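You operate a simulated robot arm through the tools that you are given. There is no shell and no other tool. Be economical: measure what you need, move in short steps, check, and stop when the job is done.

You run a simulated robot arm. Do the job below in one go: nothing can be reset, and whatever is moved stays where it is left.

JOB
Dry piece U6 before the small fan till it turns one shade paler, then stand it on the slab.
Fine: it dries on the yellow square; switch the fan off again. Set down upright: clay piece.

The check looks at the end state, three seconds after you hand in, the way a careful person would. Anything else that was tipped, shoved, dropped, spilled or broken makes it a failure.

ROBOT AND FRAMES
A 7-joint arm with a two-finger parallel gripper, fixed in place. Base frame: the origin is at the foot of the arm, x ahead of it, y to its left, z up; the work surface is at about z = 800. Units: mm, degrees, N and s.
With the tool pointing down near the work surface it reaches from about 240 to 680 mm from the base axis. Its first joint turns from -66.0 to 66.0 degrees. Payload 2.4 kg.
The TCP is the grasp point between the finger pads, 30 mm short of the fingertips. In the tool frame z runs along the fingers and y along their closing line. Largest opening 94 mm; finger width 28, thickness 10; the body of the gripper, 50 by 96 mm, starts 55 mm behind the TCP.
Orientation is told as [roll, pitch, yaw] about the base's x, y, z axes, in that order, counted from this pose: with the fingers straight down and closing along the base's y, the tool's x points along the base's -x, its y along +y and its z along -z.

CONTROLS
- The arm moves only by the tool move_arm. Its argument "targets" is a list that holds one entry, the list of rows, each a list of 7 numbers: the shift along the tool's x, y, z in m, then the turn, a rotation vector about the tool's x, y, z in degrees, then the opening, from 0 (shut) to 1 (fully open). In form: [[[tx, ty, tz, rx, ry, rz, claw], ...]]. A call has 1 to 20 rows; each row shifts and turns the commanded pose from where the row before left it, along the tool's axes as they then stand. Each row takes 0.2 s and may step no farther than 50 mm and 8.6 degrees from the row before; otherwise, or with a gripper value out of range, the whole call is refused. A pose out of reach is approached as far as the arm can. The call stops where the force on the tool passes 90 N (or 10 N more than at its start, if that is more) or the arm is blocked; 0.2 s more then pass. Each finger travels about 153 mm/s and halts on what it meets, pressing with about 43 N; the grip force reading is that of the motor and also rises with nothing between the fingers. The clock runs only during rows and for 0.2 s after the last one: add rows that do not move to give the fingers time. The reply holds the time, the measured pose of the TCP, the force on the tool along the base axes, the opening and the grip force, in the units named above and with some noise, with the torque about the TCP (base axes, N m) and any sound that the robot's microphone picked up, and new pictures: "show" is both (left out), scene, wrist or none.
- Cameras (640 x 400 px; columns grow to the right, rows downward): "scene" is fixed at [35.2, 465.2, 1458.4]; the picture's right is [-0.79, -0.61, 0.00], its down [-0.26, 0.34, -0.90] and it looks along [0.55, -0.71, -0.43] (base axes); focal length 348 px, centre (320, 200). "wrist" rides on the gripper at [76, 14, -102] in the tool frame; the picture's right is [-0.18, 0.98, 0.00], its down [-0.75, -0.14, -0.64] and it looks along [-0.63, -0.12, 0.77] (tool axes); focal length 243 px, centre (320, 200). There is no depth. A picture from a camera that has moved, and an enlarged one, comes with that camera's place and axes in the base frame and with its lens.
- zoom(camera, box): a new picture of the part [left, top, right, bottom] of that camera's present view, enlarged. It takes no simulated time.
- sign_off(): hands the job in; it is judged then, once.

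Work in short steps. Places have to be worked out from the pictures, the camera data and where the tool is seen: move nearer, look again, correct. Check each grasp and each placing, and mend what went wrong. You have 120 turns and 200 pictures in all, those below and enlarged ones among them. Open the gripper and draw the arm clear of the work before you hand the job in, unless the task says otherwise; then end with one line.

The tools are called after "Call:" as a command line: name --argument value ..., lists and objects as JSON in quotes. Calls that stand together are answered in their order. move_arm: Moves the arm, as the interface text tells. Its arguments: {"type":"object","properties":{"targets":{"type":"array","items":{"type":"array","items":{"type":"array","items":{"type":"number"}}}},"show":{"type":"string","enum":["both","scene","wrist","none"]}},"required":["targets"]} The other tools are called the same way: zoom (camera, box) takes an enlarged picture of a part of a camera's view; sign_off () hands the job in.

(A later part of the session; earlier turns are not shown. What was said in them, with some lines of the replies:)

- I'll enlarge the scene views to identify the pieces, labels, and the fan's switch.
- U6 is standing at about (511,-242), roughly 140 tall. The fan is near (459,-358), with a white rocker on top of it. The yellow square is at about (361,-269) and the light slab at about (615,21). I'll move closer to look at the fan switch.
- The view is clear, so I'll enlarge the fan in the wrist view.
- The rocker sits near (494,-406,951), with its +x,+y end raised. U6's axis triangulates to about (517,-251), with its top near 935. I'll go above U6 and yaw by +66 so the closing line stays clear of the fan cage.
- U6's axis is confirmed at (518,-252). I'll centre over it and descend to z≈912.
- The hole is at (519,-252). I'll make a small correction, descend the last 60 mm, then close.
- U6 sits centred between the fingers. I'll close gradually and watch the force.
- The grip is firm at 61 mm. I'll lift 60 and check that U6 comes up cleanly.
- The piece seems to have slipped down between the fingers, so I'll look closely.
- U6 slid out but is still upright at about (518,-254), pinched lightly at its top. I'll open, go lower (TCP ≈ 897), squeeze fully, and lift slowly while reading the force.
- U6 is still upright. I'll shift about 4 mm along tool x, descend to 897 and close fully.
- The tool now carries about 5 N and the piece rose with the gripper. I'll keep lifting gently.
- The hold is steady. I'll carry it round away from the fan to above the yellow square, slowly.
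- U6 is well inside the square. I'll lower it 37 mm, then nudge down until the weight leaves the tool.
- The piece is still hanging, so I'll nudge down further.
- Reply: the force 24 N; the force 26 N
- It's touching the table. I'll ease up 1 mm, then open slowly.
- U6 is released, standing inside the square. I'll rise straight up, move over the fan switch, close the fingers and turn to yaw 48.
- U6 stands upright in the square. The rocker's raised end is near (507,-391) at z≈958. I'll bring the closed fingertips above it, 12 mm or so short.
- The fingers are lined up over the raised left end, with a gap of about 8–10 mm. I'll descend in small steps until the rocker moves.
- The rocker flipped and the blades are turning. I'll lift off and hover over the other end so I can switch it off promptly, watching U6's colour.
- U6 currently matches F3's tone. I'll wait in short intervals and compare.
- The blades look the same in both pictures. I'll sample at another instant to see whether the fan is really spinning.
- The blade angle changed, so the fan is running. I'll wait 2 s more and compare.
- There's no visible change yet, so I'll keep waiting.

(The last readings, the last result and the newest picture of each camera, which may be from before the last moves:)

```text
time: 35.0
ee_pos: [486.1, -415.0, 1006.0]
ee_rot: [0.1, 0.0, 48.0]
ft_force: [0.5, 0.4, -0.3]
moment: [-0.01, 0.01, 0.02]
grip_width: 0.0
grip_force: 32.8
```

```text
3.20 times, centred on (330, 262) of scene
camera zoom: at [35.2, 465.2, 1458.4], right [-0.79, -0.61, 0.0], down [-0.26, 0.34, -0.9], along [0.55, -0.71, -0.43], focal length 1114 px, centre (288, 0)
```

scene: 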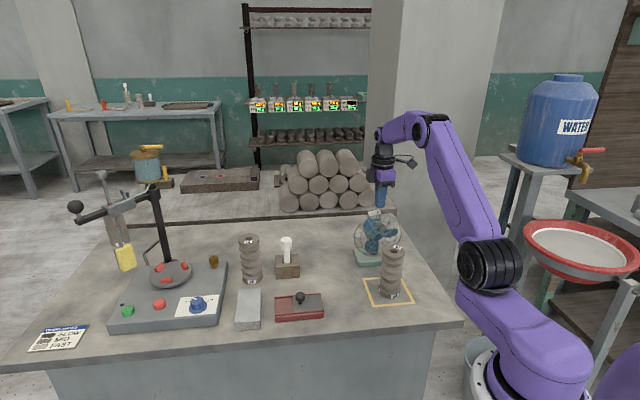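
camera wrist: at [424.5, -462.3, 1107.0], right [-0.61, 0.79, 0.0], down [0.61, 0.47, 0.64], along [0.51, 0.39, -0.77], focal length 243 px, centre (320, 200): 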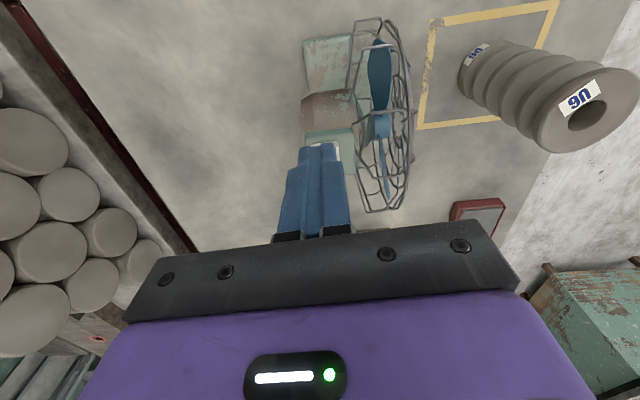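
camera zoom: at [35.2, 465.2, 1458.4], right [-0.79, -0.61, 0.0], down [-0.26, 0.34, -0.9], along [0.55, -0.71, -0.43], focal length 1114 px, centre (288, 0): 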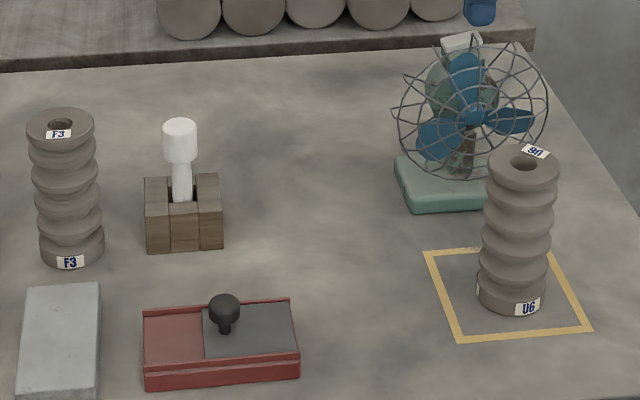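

Still the same. I'll wait on.

Call:
move_arm --targets '[[[0, 0, 0, 0, 0, 0, 0], [0, 0, 0, 0, 0, 0, 0], [0, 0, 0, 0, 0, 0, 0], [0, 0, 0, 0, 0, 0, 0], [0, 0, 0, 0, 0, 0, 0], [0, 0, 0, 0, 0, 0, 0], [0, 0, 0, 0, 0, 0, 0], [0, 0, 0, 0, 0, 0, 0], [0, 0, 0, 0, 0, 0, 0], [0, 0, 0, 0, 0, 0, 0]]]' --show "none"

Call:
zoom --camera "scene" --box '[230, 200, 430, 325]'

```text
time: 37.2
ee_pos: [484.9, -415.0, 1005.3]
ee_rot: [0.0, 0.0, 48.1]
ft_force: [-0.4, 0.0, -0.4]
moment: [-0.01, 0.0, 0.0]
grip_width: 0.0
grip_force: 32.8
```

```text
3.20 times, centred on (330, 262) of scene
camera zoom: at [35.2, 465.2, 1458.4], right [-0.79, -0.61, 0.0], down [-0.26, 0.34, -0.9], along [0.55, -0.71, -0.43], focal length 1114 px, centre (288, 0)
```

zoom: 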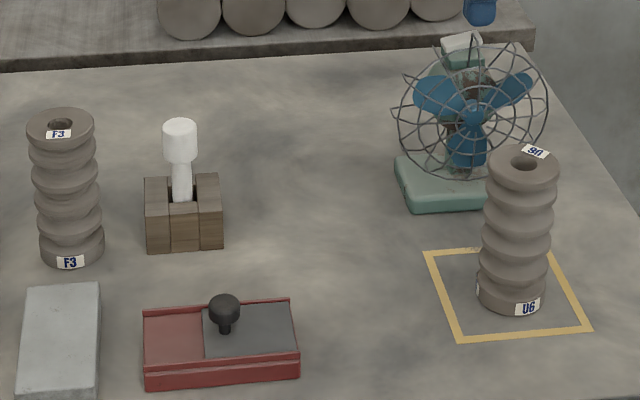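

Any change is very slight so far. I'll carry on.

Call:
move_arm --targets '[[[0, 0, 0, 0, 0, 0, 0], [0, 0, 0, 0, 0, 0, 0], [0, 0, 0, 0, 0, 0, 0], [0, 0, 0, 0, 0, 0, 0], [0, 0, 0, 0, 0, 0, 0], [0, 0, 0, 0, 0, 0, 0], [0, 0, 0, 0, 0, 0, 0], [0, 0, 0, 0, 0, 0, 0], [0, 0, 0, 0, 0, 0, 0], [0, 0, 0, 0, 0, 0, 0]]]' --show "none"

Call:
zoom --camera "scene" --box '[230, 200, 430, 325]'

Call:
zoom --camera "scene" --box '[20, 315, 100, 365]'

```text
time: 39.4
ee_pos: [485.6, -414.7, 1005.8]
ee_rot: [0.0, 0.1, 48.0]
ft_force: [-0.2, -0.2, 0.6]
moment: [0.02, 0.02, 0.0]
grip_width: 0.0
grip_force: 33.6
```

```text
3.20 times, centred on (330, 262) of scene
camera zoom: at [35.2, 465.2, 1458.4], right [-0.79, -0.61, 0.0], down [-0.26, 0.34, -0.9], along [0.55, -0.71, -0.43], focal length 1114 px, centre (288, 0)
```

zoom: 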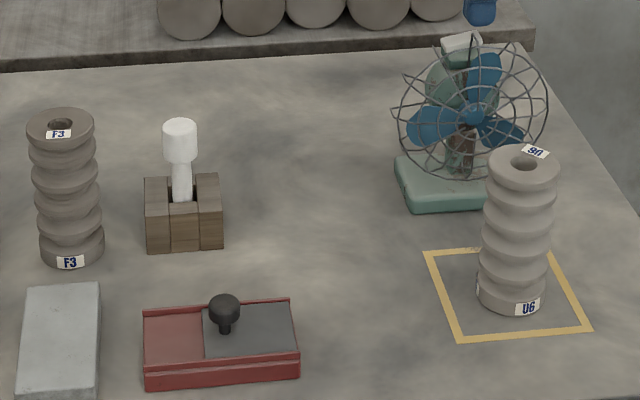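

```text
8.00 times, centred on (60, 340) of scene
camera zoom: at [35.2, 465.2, 1458.4], right [-0.79, -0.61, 0.0], down [-0.26, 0.34, -0.9], along [0.55, -0.71, -0.43], focal length 2786 px, centre (2400, -920)
```

zoom: 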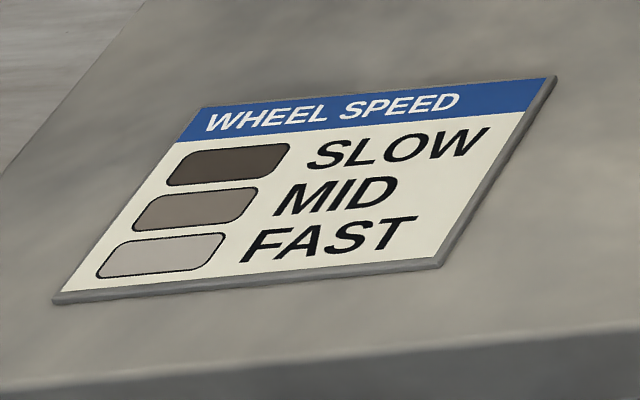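

U6 has clearly stepped one shade paler than F3. I'll switch the fan off now by pressing the other end.

Call:
move_arm --targets '[[[0, 0, 0.006, 0, 0, 0, 0], [0, 0, 0.004, 0, 0, 0, 0], [0, 0, 0.002, 0, 0, 0, 0], [0, 0, 0.002, 0, 0, 0, 0]]]' --show "none"

Call:
zoom --camera "scene" --box '[340, 190, 420, 240]'

```text
time: 40.4
ee_pos: [485.1, -415.8, 990.7]
ee_rot: [-0.2, 0.0, 47.9]
ft_force: [-5.3, -0.3, 10.8]
moment: [0.08, 0.01, 0.12]
grip_width: 0.0
grip_force: 32.7
```

```text
8.00 times, centred on (380, 215) of scene
camera zoom: at [34.9, 465.4, 1458.4], right [-0.79, -0.61, 0.0], down [-0.26, 0.34, -0.9], along [0.55, -0.71, -0.43], focal length 2786 px, centre (-160, 80)
```

zoom: 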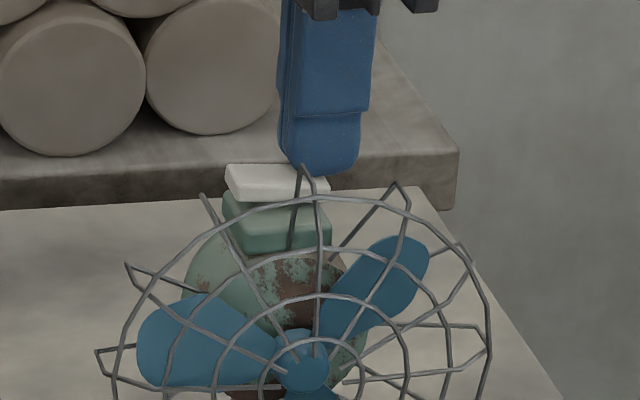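

The rocker looks flipped. I'll press 1 mm more, lift off, and check the blades.

Call:
move_arm --targets '[[[0, 0, 0.0015, 0, 0, 0, 0], [0, 0, -0.02, 0, 0, 0, 0], [0, 0, -0.03, 0, 0, 0, 0]]]' --show "none"

Call:
zoom --camera "scene" --box '[340, 190, 420, 240]'

Call:
move_arm --targets '[[[0, 0, -0.02, 0, 0, 0, 0], [0, 0, -0.01, 0, 0, 0, 0], [0, 0, 0, 0, 0, 0, 0]]]' --show "none"

Call:
zoom --camera "scene" --box '[340, 190, 420, 240]'

```text
time: 41.2
ee_pos: [486.1, -416.9, 1039.6]
ee_rot: [0.2, 0.0, 48.0]
ft_force: [-0.3, 0.7, 0.4]
moment: [0.01, -0.03, -0.01]
grip_width: 0.0
grip_force: 32.8
```

```text
8.00 times, centred on (380, 215) of scene
camera zoom: at [35.2, 465.2, 1458.4], right [-0.79, -0.61, 0.0], down [-0.26, 0.34, -0.9], along [0.55, -0.71, -0.43], focal length 2786 px, centre (-160, 80)
```

zoom: 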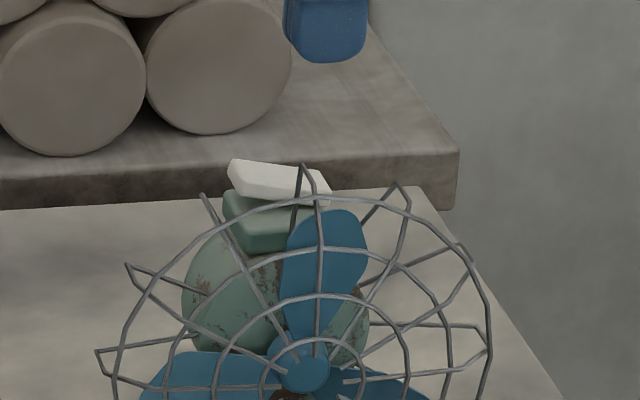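

```text
time: 42.0
ee_pos: [486.4, -416.0, 1069.4]
ee_rot: [0.0, -0.1, 48.1]
ft_force: [-0.3, 0.2, -0.6]
moment: [0.0, 0.01, 0.02]
grip_width: 0.1
grip_force: 33.2
```

```text
8.00 times, centred on (380, 215) of scene
camera zoom: at [35.2, 465.2, 1458.4], right [-0.79, -0.61, 0.0], down [-0.26, 0.34, -0.9], along [0.55, -0.71, -0.43], focal length 2786 px, centre (-160, 80)
```

zoom: 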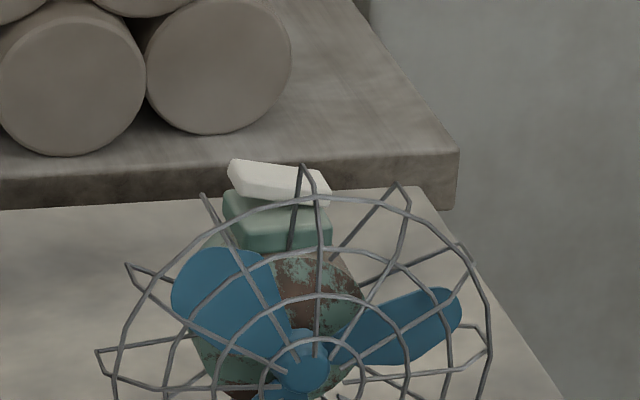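

The rocker is back in its off position and the blades are coasting down. I'll return above U6 with yaw 66 and open the gripper.

Call:
move_arm --targets '[[[0, 0, 0, 0, 0, -6, 0], [0, 0, 0, 0, 0, -6, 0], [0, 0, 0, 0, 0, -6, 0], [-0.01615, 0.0346, 0, 0, 0, 0, 0.2], [-0.01615, 0.0346, 0, 0, 0, 0, 0.5], [-0.01615, 0.0346, 0, 0, 0, 0, 1], [-0.01615, 0.0346, 0, 0, 0, 0, 1], [-0.01615, 0.0346, 0, 0, 0, 0, 1], [0, 0, 0.02, 0, 0, 0, 1], [0, 0, 0, 0, 0, 0, 1]]]'

Call:
zoom --camera "scene" --box '[230, 200, 430, 325]'

```text
time: 44.2
ee_pos: [360.9, -272.2, 1049.8]
ee_rot: [0.0, -0.1, 66.0]
ft_force: [-0.9, 0.5, 0.9]
moment: [-0.02, -0.02, -0.01]
grip_width: 93.8
grip_force: 0.1
camera wrist: at [318.0, -335.6, 1150.8], right [-0.82, 0.57, 0.0], down [0.44, 0.63, 0.64], along [0.36, 0.53, -0.77], focal length 243 px, centre (320, 200)
```

scene: 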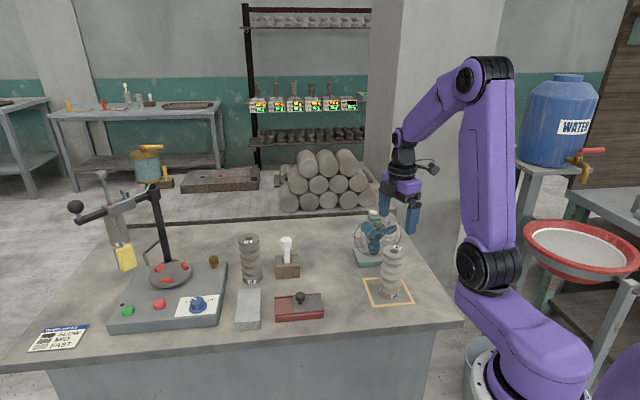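
wrist: 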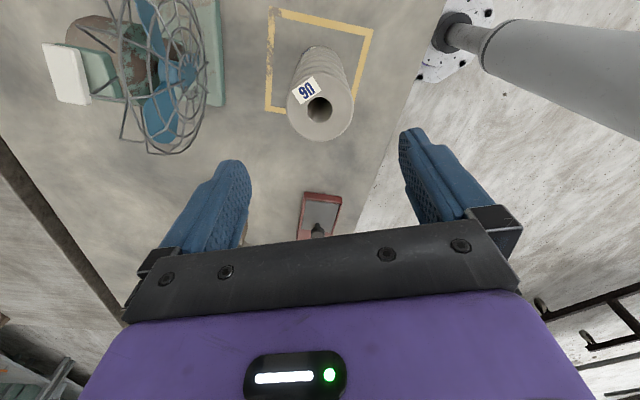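

```text
3.20 times, centred on (330, 262) of scene
camera zoom: at [35.2, 465.2, 1458.4], right [-0.79, -0.61, 0.0], down [-0.26, 0.34, -0.9], along [0.55, -0.71, -0.43], focal length 1114 px, centre (288, 0)
```

zoom: 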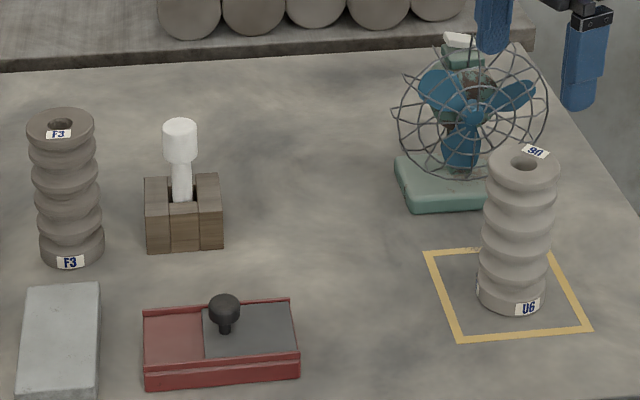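

U6 is pale and upright, and the TCP is centred over it. I'll descend to ~897 and grip.

Call:
move_arm --targets '[[[0, 0, 0.04, 0, 0, 0, 1], [0, 0, 0.04, 0, 0, 0, 1], [0, 0, 0.04, 0, 0, 0, 1], [0, 0, 0.03, 0, 0, 0, 1], [0, 0, 0.002, 0, 0, 0, 1], [0, 0, 0, 0, 0, 0, 0.8], [0, 0, 0, 0, 0, 0, 0.7], [0, 0, 0, 0, 0, 0, 0.65], [0, 0, 0, 0, 0, 0, 0.5], [0, 0, 0, 0, 0, 0, 0.2], [0, 0, 0, 0, 0, 0, 0.0]]]' --show "wrist"

Call:
move_arm --targets '[[[0, 0, -0.003, 0, 0, 0, 0.0], [0, 0, -0.003, 0, 0, 0, 0.0], [0, 0, -0.003, 0, 0, 0, 0.0], [0, 0, -0.004, 0, 0, 0, 0.0], [0, 0, -0.004, 0, 0, 0, 0.0]]]' --show "wrist"

```text
time: 46.6
ee_pos: [361.5, -271.5, 897.6]
ee_rot: [0.1, 0.0, 66.0]
ft_force: [-0.9, 0.0, -0.4]
moment: [0.0, 0.04, 0.0]
grip_width: 61.2
grip_force: 43.0
camera wrist: at [318.6, -335.1, 999.3], right [-0.82, 0.57, 0.0], down [0.44, 0.63, 0.64], along [0.36, 0.53, -0.77], focal length 243 px, centre (320, 200)
```

wrist: 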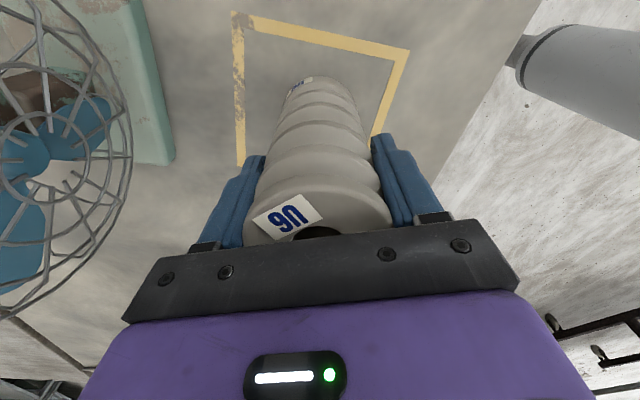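

```text
time: 47.8
ee_pos: [360.1, -271.6, 915.1]
ee_rot: [0.0, 0.0, 66.1]
ft_force: [-0.4, -0.2, -6.4]
moment: [0.03, 0.01, 0.0]
grip_width: 61.2
grip_force: 43.1
camera wrist: at [317.5, -336.0, 1015.7], right [-0.82, 0.57, 0.0], down [0.44, 0.63, 0.64], along [0.36, 0.53, -0.77], focal length 243 px, centre (320, 200)
```

wrist: 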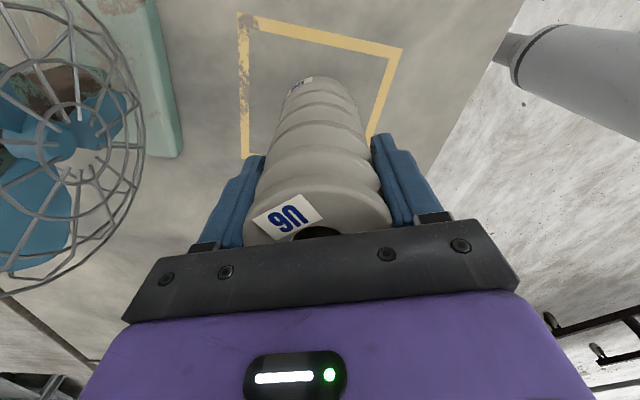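

It's held, with about 6 N of weight. I'll raise it to z≈1000 and carry it in +y with a clear path.

Call:
move_arm --targets '[[[0, 0, -0.01, 0, 0, 0, 0], [0, 0, -0.014, 0, 0, 0, 0], [0, 0, -0.014, 0, 0, 0, 0], [0, 0, -0.014, 0, 0, 0, 0], [0, 0, -0.014, 0, 0, 0, 0], [0, 0, -0.014, 0, 0, 0, 0], [-0.0134, 0.00597, 0, 0, 0, 0, 0], [-0.0223, 0.00994, 0, 0, 0, 0, 0], [-0.0223, 0.00994, 0, 0, 0, 0, 0], [-0.0223, 0.00994, 0, 0, 0, 0, 0], [-0.0223, 0.00994, 0, 0, 0, 0, 0], [-0.0223, 0.00994, 0, 0, 0, 0, 0], [-0.0223, 0.00994, 0, 0, 0, 0, 0], [-0.0223, 0.00994, 0, 0, 0, 0, 0], [-0.0223, 0.00994, 0, 0, 0, 0, 0], [-0.0223, 0.00994, 0, 0, 0, 0, 0], [-0.0223, 0.00994, 0, 0, 0, 0, 0], [-0.0223, 0.00994, 0, 0, 0, 0, 0], [0, 0, 0, 0, 0, 0, 0]]]'

Call:
zoom --camera "scene" --box '[220, 220, 420, 345]'

```text
time: 51.8
ee_pos: [360.3, 10.9, 995.0]
ee_rot: [0.0, 0.0, 65.9]
ft_force: [-0.1, 0.3, -5.8]
moment: [-0.01, 0.0, 0.02]
grip_width: 60.9
grip_force: 42.7
camera wrist: at [318.1, -53.9, 1096.6], right [-0.82, 0.57, 0.0], down [0.44, 0.63, 0.64], along [0.36, 0.53, -0.77], focal length 243 px, centre (320, 200)
```

scene: 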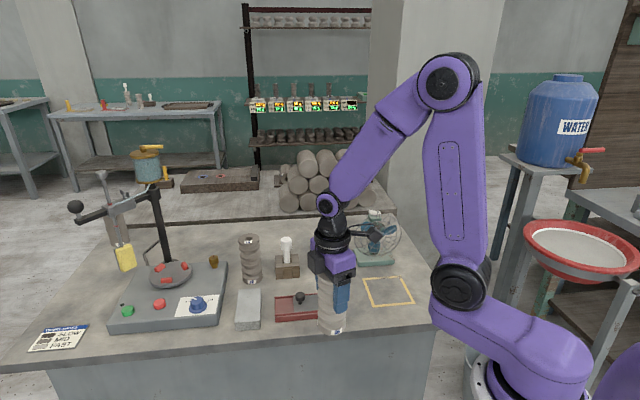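
wrist: 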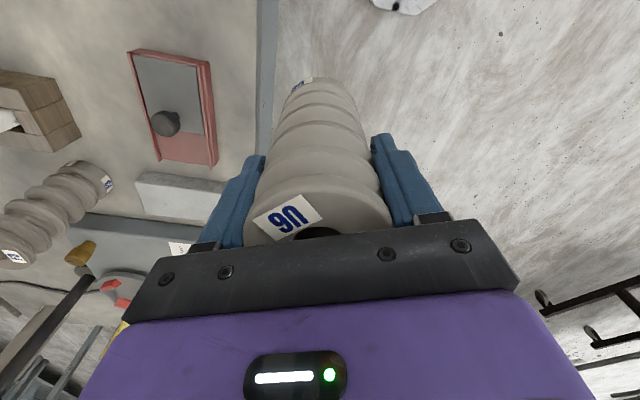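

```text
3.20 times, centred on (320, 282) of scene
camera zoom: at [35.2, 465.2, 1458.4], right [-0.79, -0.61, 0.0], down [-0.26, 0.34, -0.9], along [0.55, -0.71, -0.43], focal length 1114 px, centre (320, -64)
```

zoom: 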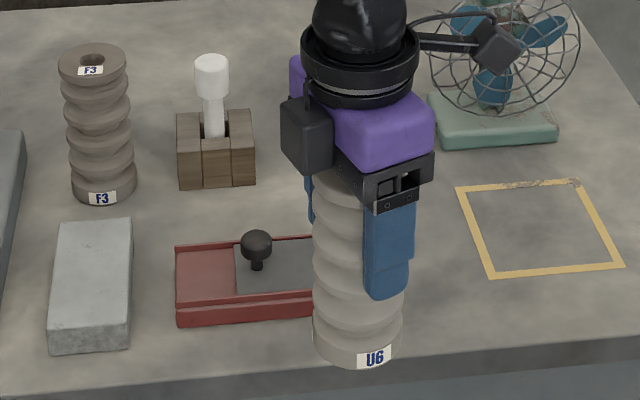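

The slab's top centre comes out at about (609,27), z≈822, size ~125×62, so I want accuracy. I'll move to an offset viewpoint where the wrist camera sees the slab beside the piece.

Call:
move_arm --targets '[[[-0.0173, -0.01298, 0, 0, 0, 0, 0], [-0.0173, -0.01298, 0, 0, 0, 0, 0], [-0.0173, -0.01298, 0, 0, 0, 0, 0], [-0.0173, -0.01298, 0, 0, 0, 0, 0], [-0.0173, -0.01298, 0, 0, 0, 0, 0], [-0.0173, -0.01298, 0, 0, 0, 0, 0], [-0.0173, -0.01298, 0, 0, 0, 0, 0], [-0.0173, -0.01298, 0, 0, 0, 0, 0], [0, 0, 0, 0, 0, 0, 0]]]'

Call:
zoom --camera "wrist" --box '[60, 0, 300, 150]'

Call:
zoom --camera "scene" --box '[200, 220, 360, 345]'

```text
time: 53.8
ee_pos: [513.1, 96.2, 994.8]
ee_rot: [0.0, 0.0, 66.0]
ft_force: [-0.1, 0.4, -6.5]
moment: [0.02, -0.02, 0.0]
grip_width: 61.5
grip_force: 42.6
camera wrist: at [469.8, 32.2, 1095.6], right [-0.82, 0.57, 0.0], down [0.44, 0.63, 0.64], along [0.36, 0.53, -0.77], focal length 243 px, centre (320, 200)
```

scene: 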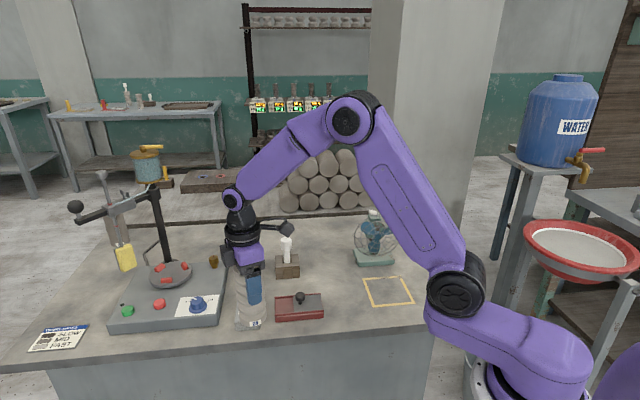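
wrist: 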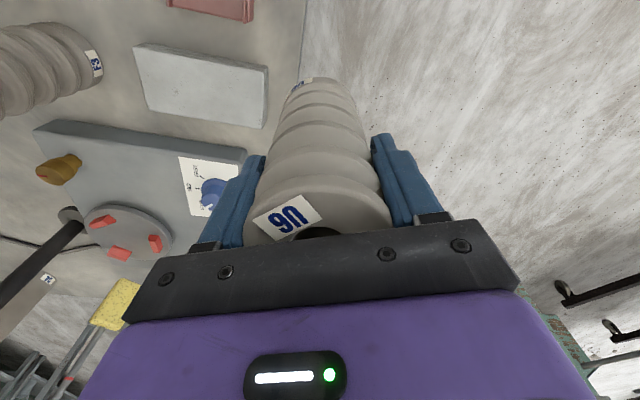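

```text
2.67 times, centred on (180, 75) of wrist
camera zoom: at [469.8, 32.2, 1095.6], right [-0.82, 0.57, 0.0], down [0.44, 0.63, 0.64], along [0.36, 0.53, -0.77], focal length 647 px, centre (693, 533)
```

zoom: 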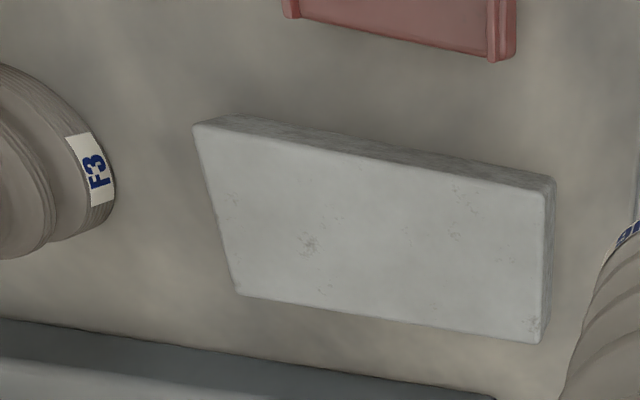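

```text
3.20 times, centred on (280, 282) of scene
camera zoom: at [35.3, 465.2, 1458.4], right [-0.79, -0.61, 0.0], down [-0.26, 0.34, -0.9], along [0.55, -0.71, -0.43], focal length 1114 px, centre (448, -64)
```

zoom: 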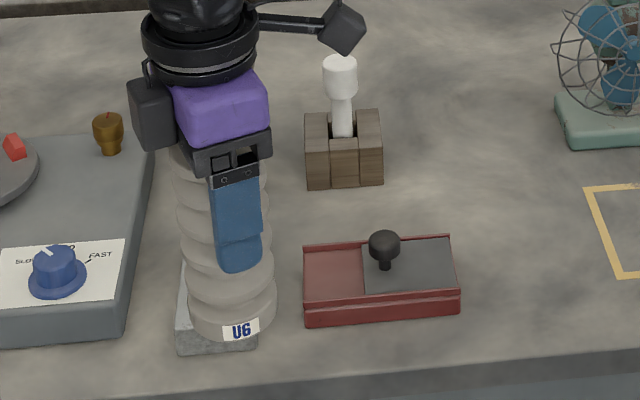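

The wrist view puts the slab centre at about (614,26), which agrees with the scene estimate. I'll move the piece to above (612.5,28.5) and look again.

Call:
move_arm --targets '[[[0.0034, -0.01983, 0, 0, 0, 0, 0], [0.0034, -0.01983, 0, 0, 0, 0, 0], [0.0034, -0.01983, 0, 0, 0, 0, 0], [0.0034, -0.01983, 0, 0, 0, 0, 0], [0.0034, -0.01983, 0, 0, 0, 0, 0], [0.0034, -0.01983, 0, 0, 0, 0, 0], [0, 0, 0.012, 0, 0, 0, 0], [0, 0, 0.012, 0, 0, 0, 0], [0, 0, 0.012, 0, 0, 0, 0], [0, 0, 0.006, 0, 0, 0, 0], [0, 0, 0, 0, 0, 0, 0], [0, 0, 0, 0, 0, 0, 0]]]'

Call:
zoom --camera "wrist" --box '[200, 0, 440, 150]'

Call:
zoom --camera "scene" --box '[190, 220, 310, 340]'

```text
time: 56.4
ee_pos: [611.9, 29.3, 952.2]
ee_rot: [0.0, 0.0, 66.1]
ft_force: [0.2, 0.3, -5.3]
moment: [0.01, 0.01, -0.01]
grip_width: 60.7
grip_force: 42.8
camera wrist: at [569.4, -35.4, 1053.9], right [-0.82, 0.57, 0.0], down [0.44, 0.63, 0.64], along [0.36, 0.53, -0.77], focal length 243 px, centre (320, 200)
```

scene: 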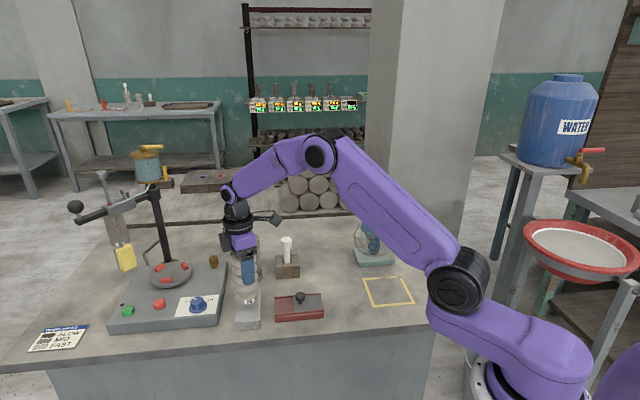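
wrist: 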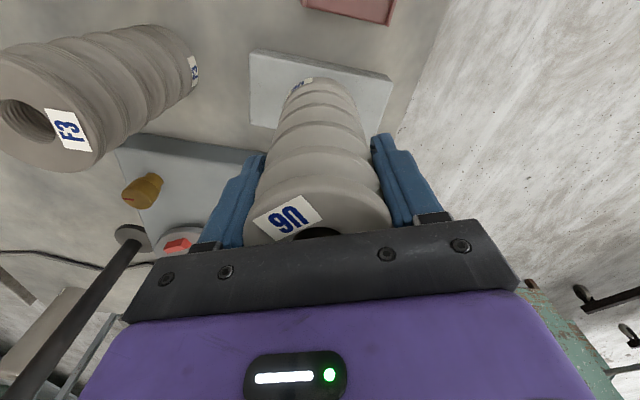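

```text
2.67 times, centred on (320, 75) of wrist
camera zoom: at [569.4, -35.4, 1053.9], right [-0.82, 0.57, 0.0], down [0.44, 0.63, 0.64], along [0.36, 0.53, -0.77], focal length 647 px, centre (320, 533)
```

zoom: 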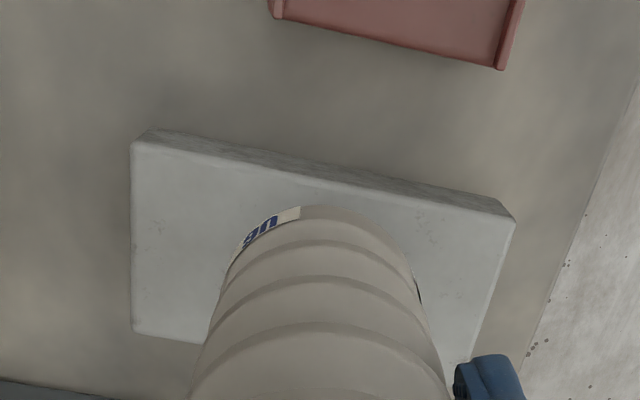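

```text
3.33 times, centred on (250, 280) of scene
camera zoom: at [35.3, 465.2, 1458.4], right [-0.79, -0.61, 0.0], down [-0.26, 0.34, -0.9], along [0.55, -0.71, -0.43], focal length 1161 px, centre (553, -67)
```

zoom: 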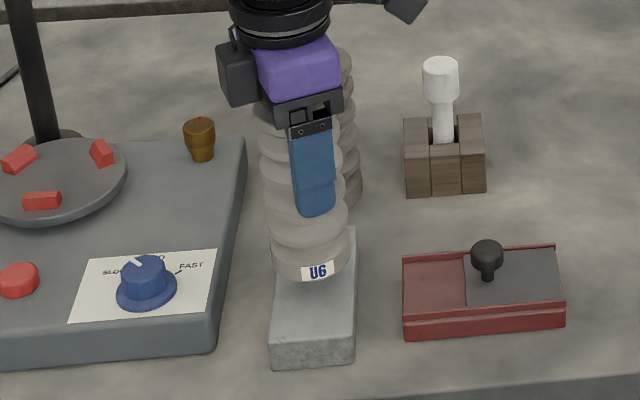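

It's aligned. I'll lower 25 mm and recheck the edge margins.

Call:
move_arm --targets '[[[0, 0, 0.008, 0, 0, 0, 0], [0, 0, 0.008, 0, 0, 0, 0], [0, 0, 0.006, 0, 0, 0, 0], [0, 0, 0.003, 0, 0, 0, 0], [0, 0, 0, 0, 0, 0, 0]]]' --show "none"

Call:
zoom --camera "wrist" --box '[200, 0, 440, 150]'

Call:
zoom --camera "scene" --box '[210, 260, 290, 335]'

```text
time: 57.6
ee_pos: [612.9, 27.0, 927.7]
ee_rot: [-0.1, -0.1, 66.0]
ft_force: [-3.8, -0.1, 5.5]
moment: [-0.02, 0.45, 0.04]
grip_width: 61.1
grip_force: 42.8
```

```text
2.67 times, centred on (320, 75) of wrist
camera zoom: at [569.6, -36.0, 1029.3], right [-0.82, 0.57, 0.0], down [0.44, 0.63, 0.64], along [0.36, 0.53, -0.77], focal length 647 px, centre (320, 533)
```

zoom: 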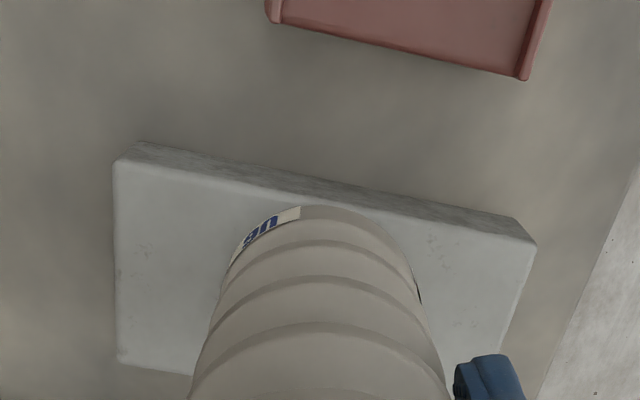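

```text
5.33 times, centred on (250, 298) of scene
camera zoom: at [35.0, 465.2, 1458.4], right [-0.79, -0.61, 0.0], down [-0.26, 0.34, -0.9], along [0.55, -0.71, -0.43], focal length 1857 px, centre (693, -320)
```

zoom: 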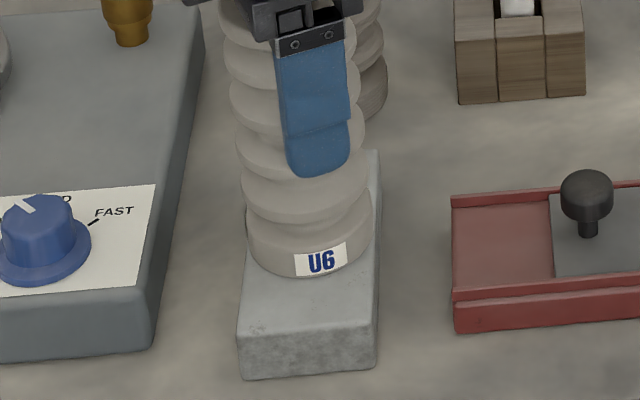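

It has made contact at TCP ≈ 927.7, and U6's base is centred across the slab to within ~2 mm. I'll seat it 0.5 mm more, then release gently.

Call:
move_arm --targets '[[[0, 0, 0.0005, 0, 0, 0, 0], [0, 0, 0, 0, 0, 0, 0.5], [0, 0, 0, 0, 0, 0, 0.62], [0, 0, 0, 0, 0, 0, 0.68], [0, 0, 0, 0, 0, 0, 0.78], [0, 0, 0, 0, 0, 0, 1], [0, 0, 0, 0, 0, 0, 1]]]'

Call:
zoom --camera "scene" --box '[210, 230, 310, 335]'

```text
time: 59.2
ee_pos: [612.1, 27.0, 925.9]
ee_rot: [0.0, 0.0, 66.0]
ft_force: [-0.2, 0.7, 0.0]
moment: [0.0, -0.01, 0.0]
grip_width: 94.0
grip_force: 0.2
camera wrist: at [569.9, -36.3, 1027.9], right [-0.82, 0.57, 0.0], down [0.44, 0.63, 0.64], along [0.36, 0.53, -0.77], focal length 243 px, centre (320, 200)
```

scene: 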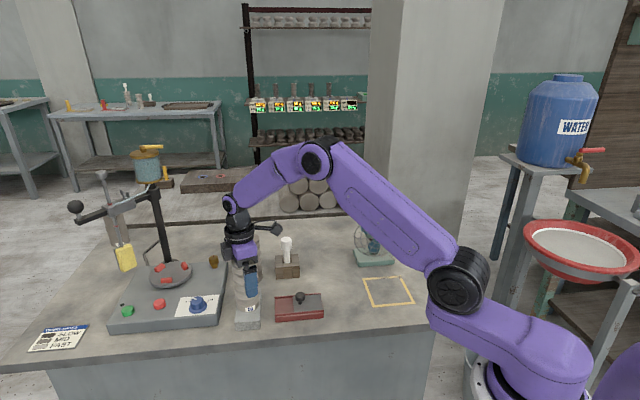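
wrist: 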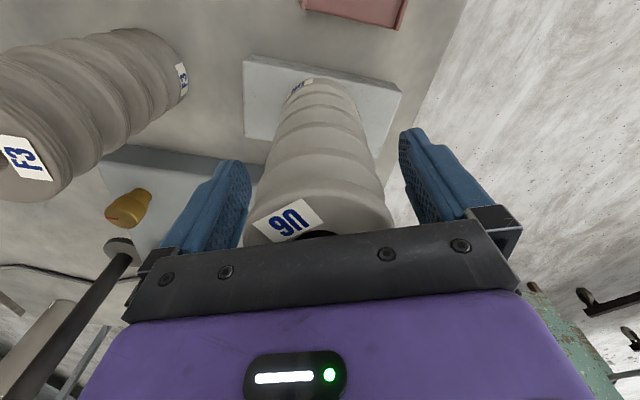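

```text
3.81 times, centred on (260, 282) of scene
camera zoom: at [35.2, 465.2, 1458.4], right [-0.79, -0.61, 0.0], down [-0.26, 0.34, -0.9], along [0.55, -0.71, -0.43], focal length 1327 px, centre (549, -114)
```

zoom: 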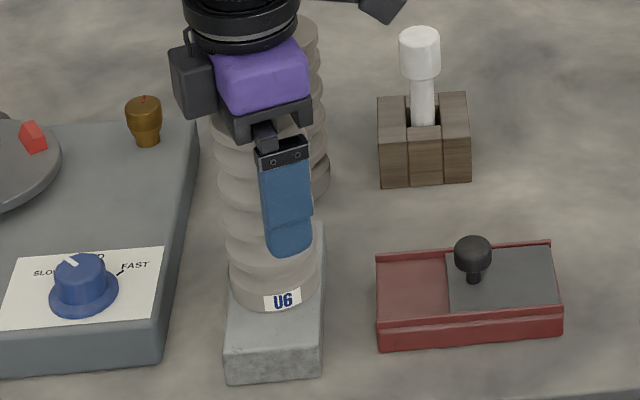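

Released and upright. I'll retreat straight up, then back towards the base.

Call:
move_arm --targets '[[[0, 0, -0.03, 0, 0, 0, 1], [0, 0, -0.04, 0, 0, 0, 1], [0, 0, -0.04, 0, 0, 0, 1], [0, 0, -0.04, 0, 0, 0, 1], [0, 0, -0.04, 0, 0, 0, 1], [0.0163, 0.0366, -0.01, 0, 0, 0, 1], [0.0163, 0.0366, -0.01, 0, 0, 0, 1], [0.0163, 0.0366, 0, 0, 0, 0, 1], [0.0163, 0.0366, 0, 0, 0, 0, 1], [0.0163, 0.0366, 0, 0, 0, 0, 1], [0.0163, 0.0366, 0, 0, 0, 0, 1], [0, 0, 0, 0, 0, 0, 1]]]'

Call:
zoom --camera "scene" --box '[220, 190, 420, 345]'

Call:
move_arm --targets '[[[0, 0, 0, 0, 0, 0, 1], [0, 0, 0, 0, 0, 0, 1]]]' --show "none"

Call:
zoom --camera "scene" --box '[220, 190, 420, 345]'

```text
time: 61.8
ee_pos: [371.2, 28.3, 1137.3]
ee_rot: [0.0, 0.0, 66.0]
ft_force: [-0.3, -0.7, 0.0]
moment: [0.0, 0.02, -0.01]
grip_width: 93.8
grip_force: 0.0
camera wrist: at [328.7, -36.0, 1239.5], right [-0.82, 0.57, 0.0], down [0.44, 0.63, 0.64], along [0.36, 0.53, -0.77], focal length 243 px, centre (320, 200)
```

scene: 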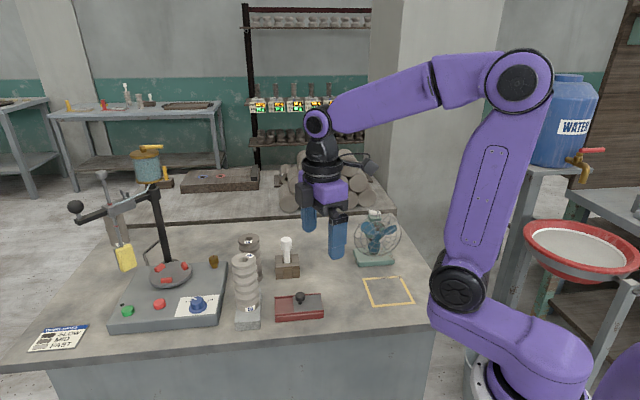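
wrist: 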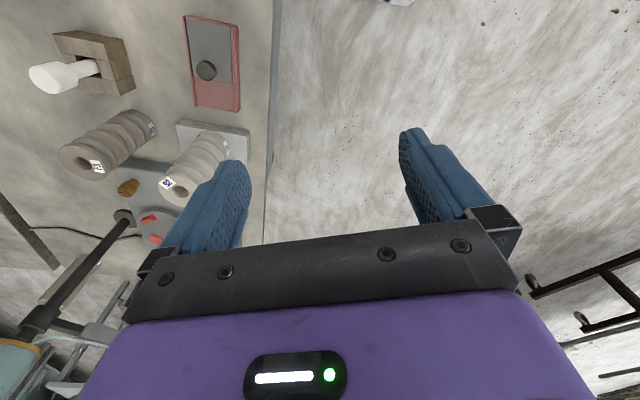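

```text
2.58 times, centred on (320, 268) of scene
camera zoom: at [35.2, 465.2, 1458.4], right [-0.79, -0.61, 0.0], down [-0.26, 0.34, -0.9], along [0.55, -0.71, -0.43], focal length 899 px, centre (320, 26)
```

zoom: 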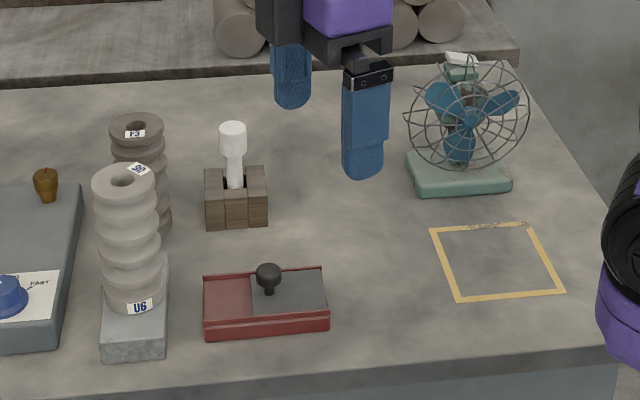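

```text
time: 62.4
ee_pos: [371.6, 28.2, 1138.4]
ee_rot: [-0.1, -0.1, 66.1]
ft_force: [-0.7, -0.4, 0.2]
moment: [0.02, 0.03, -0.02]
grip_width: 94.1
grip_force: 0.1
```

```text
2.58 times, centred on (320, 268) of scene
camera zoom: at [35.2, 465.2, 1458.4], right [-0.79, -0.61, 0.0], down [-0.26, 0.34, -0.9], along [0.55, -0.71, -0.43], focal length 899 px, centre (320, 26)
```

zoom: 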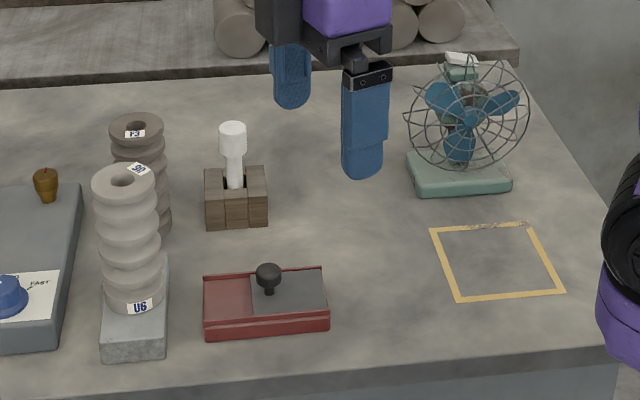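

U6 stands upright on the slab, one shade paler than before. The fan has stopped, nothing else has moved, and the arm is clear with the gripper open, so I'm handing in.

Call:
sign_off

```text
The job is handed in.
```

I dried U6 on the yellow square until it was one shade paler, switched the fan off and stood the piece upright on the slab. On the first try U6 slipped out of the gripper; it stayed upright and the second grip held.
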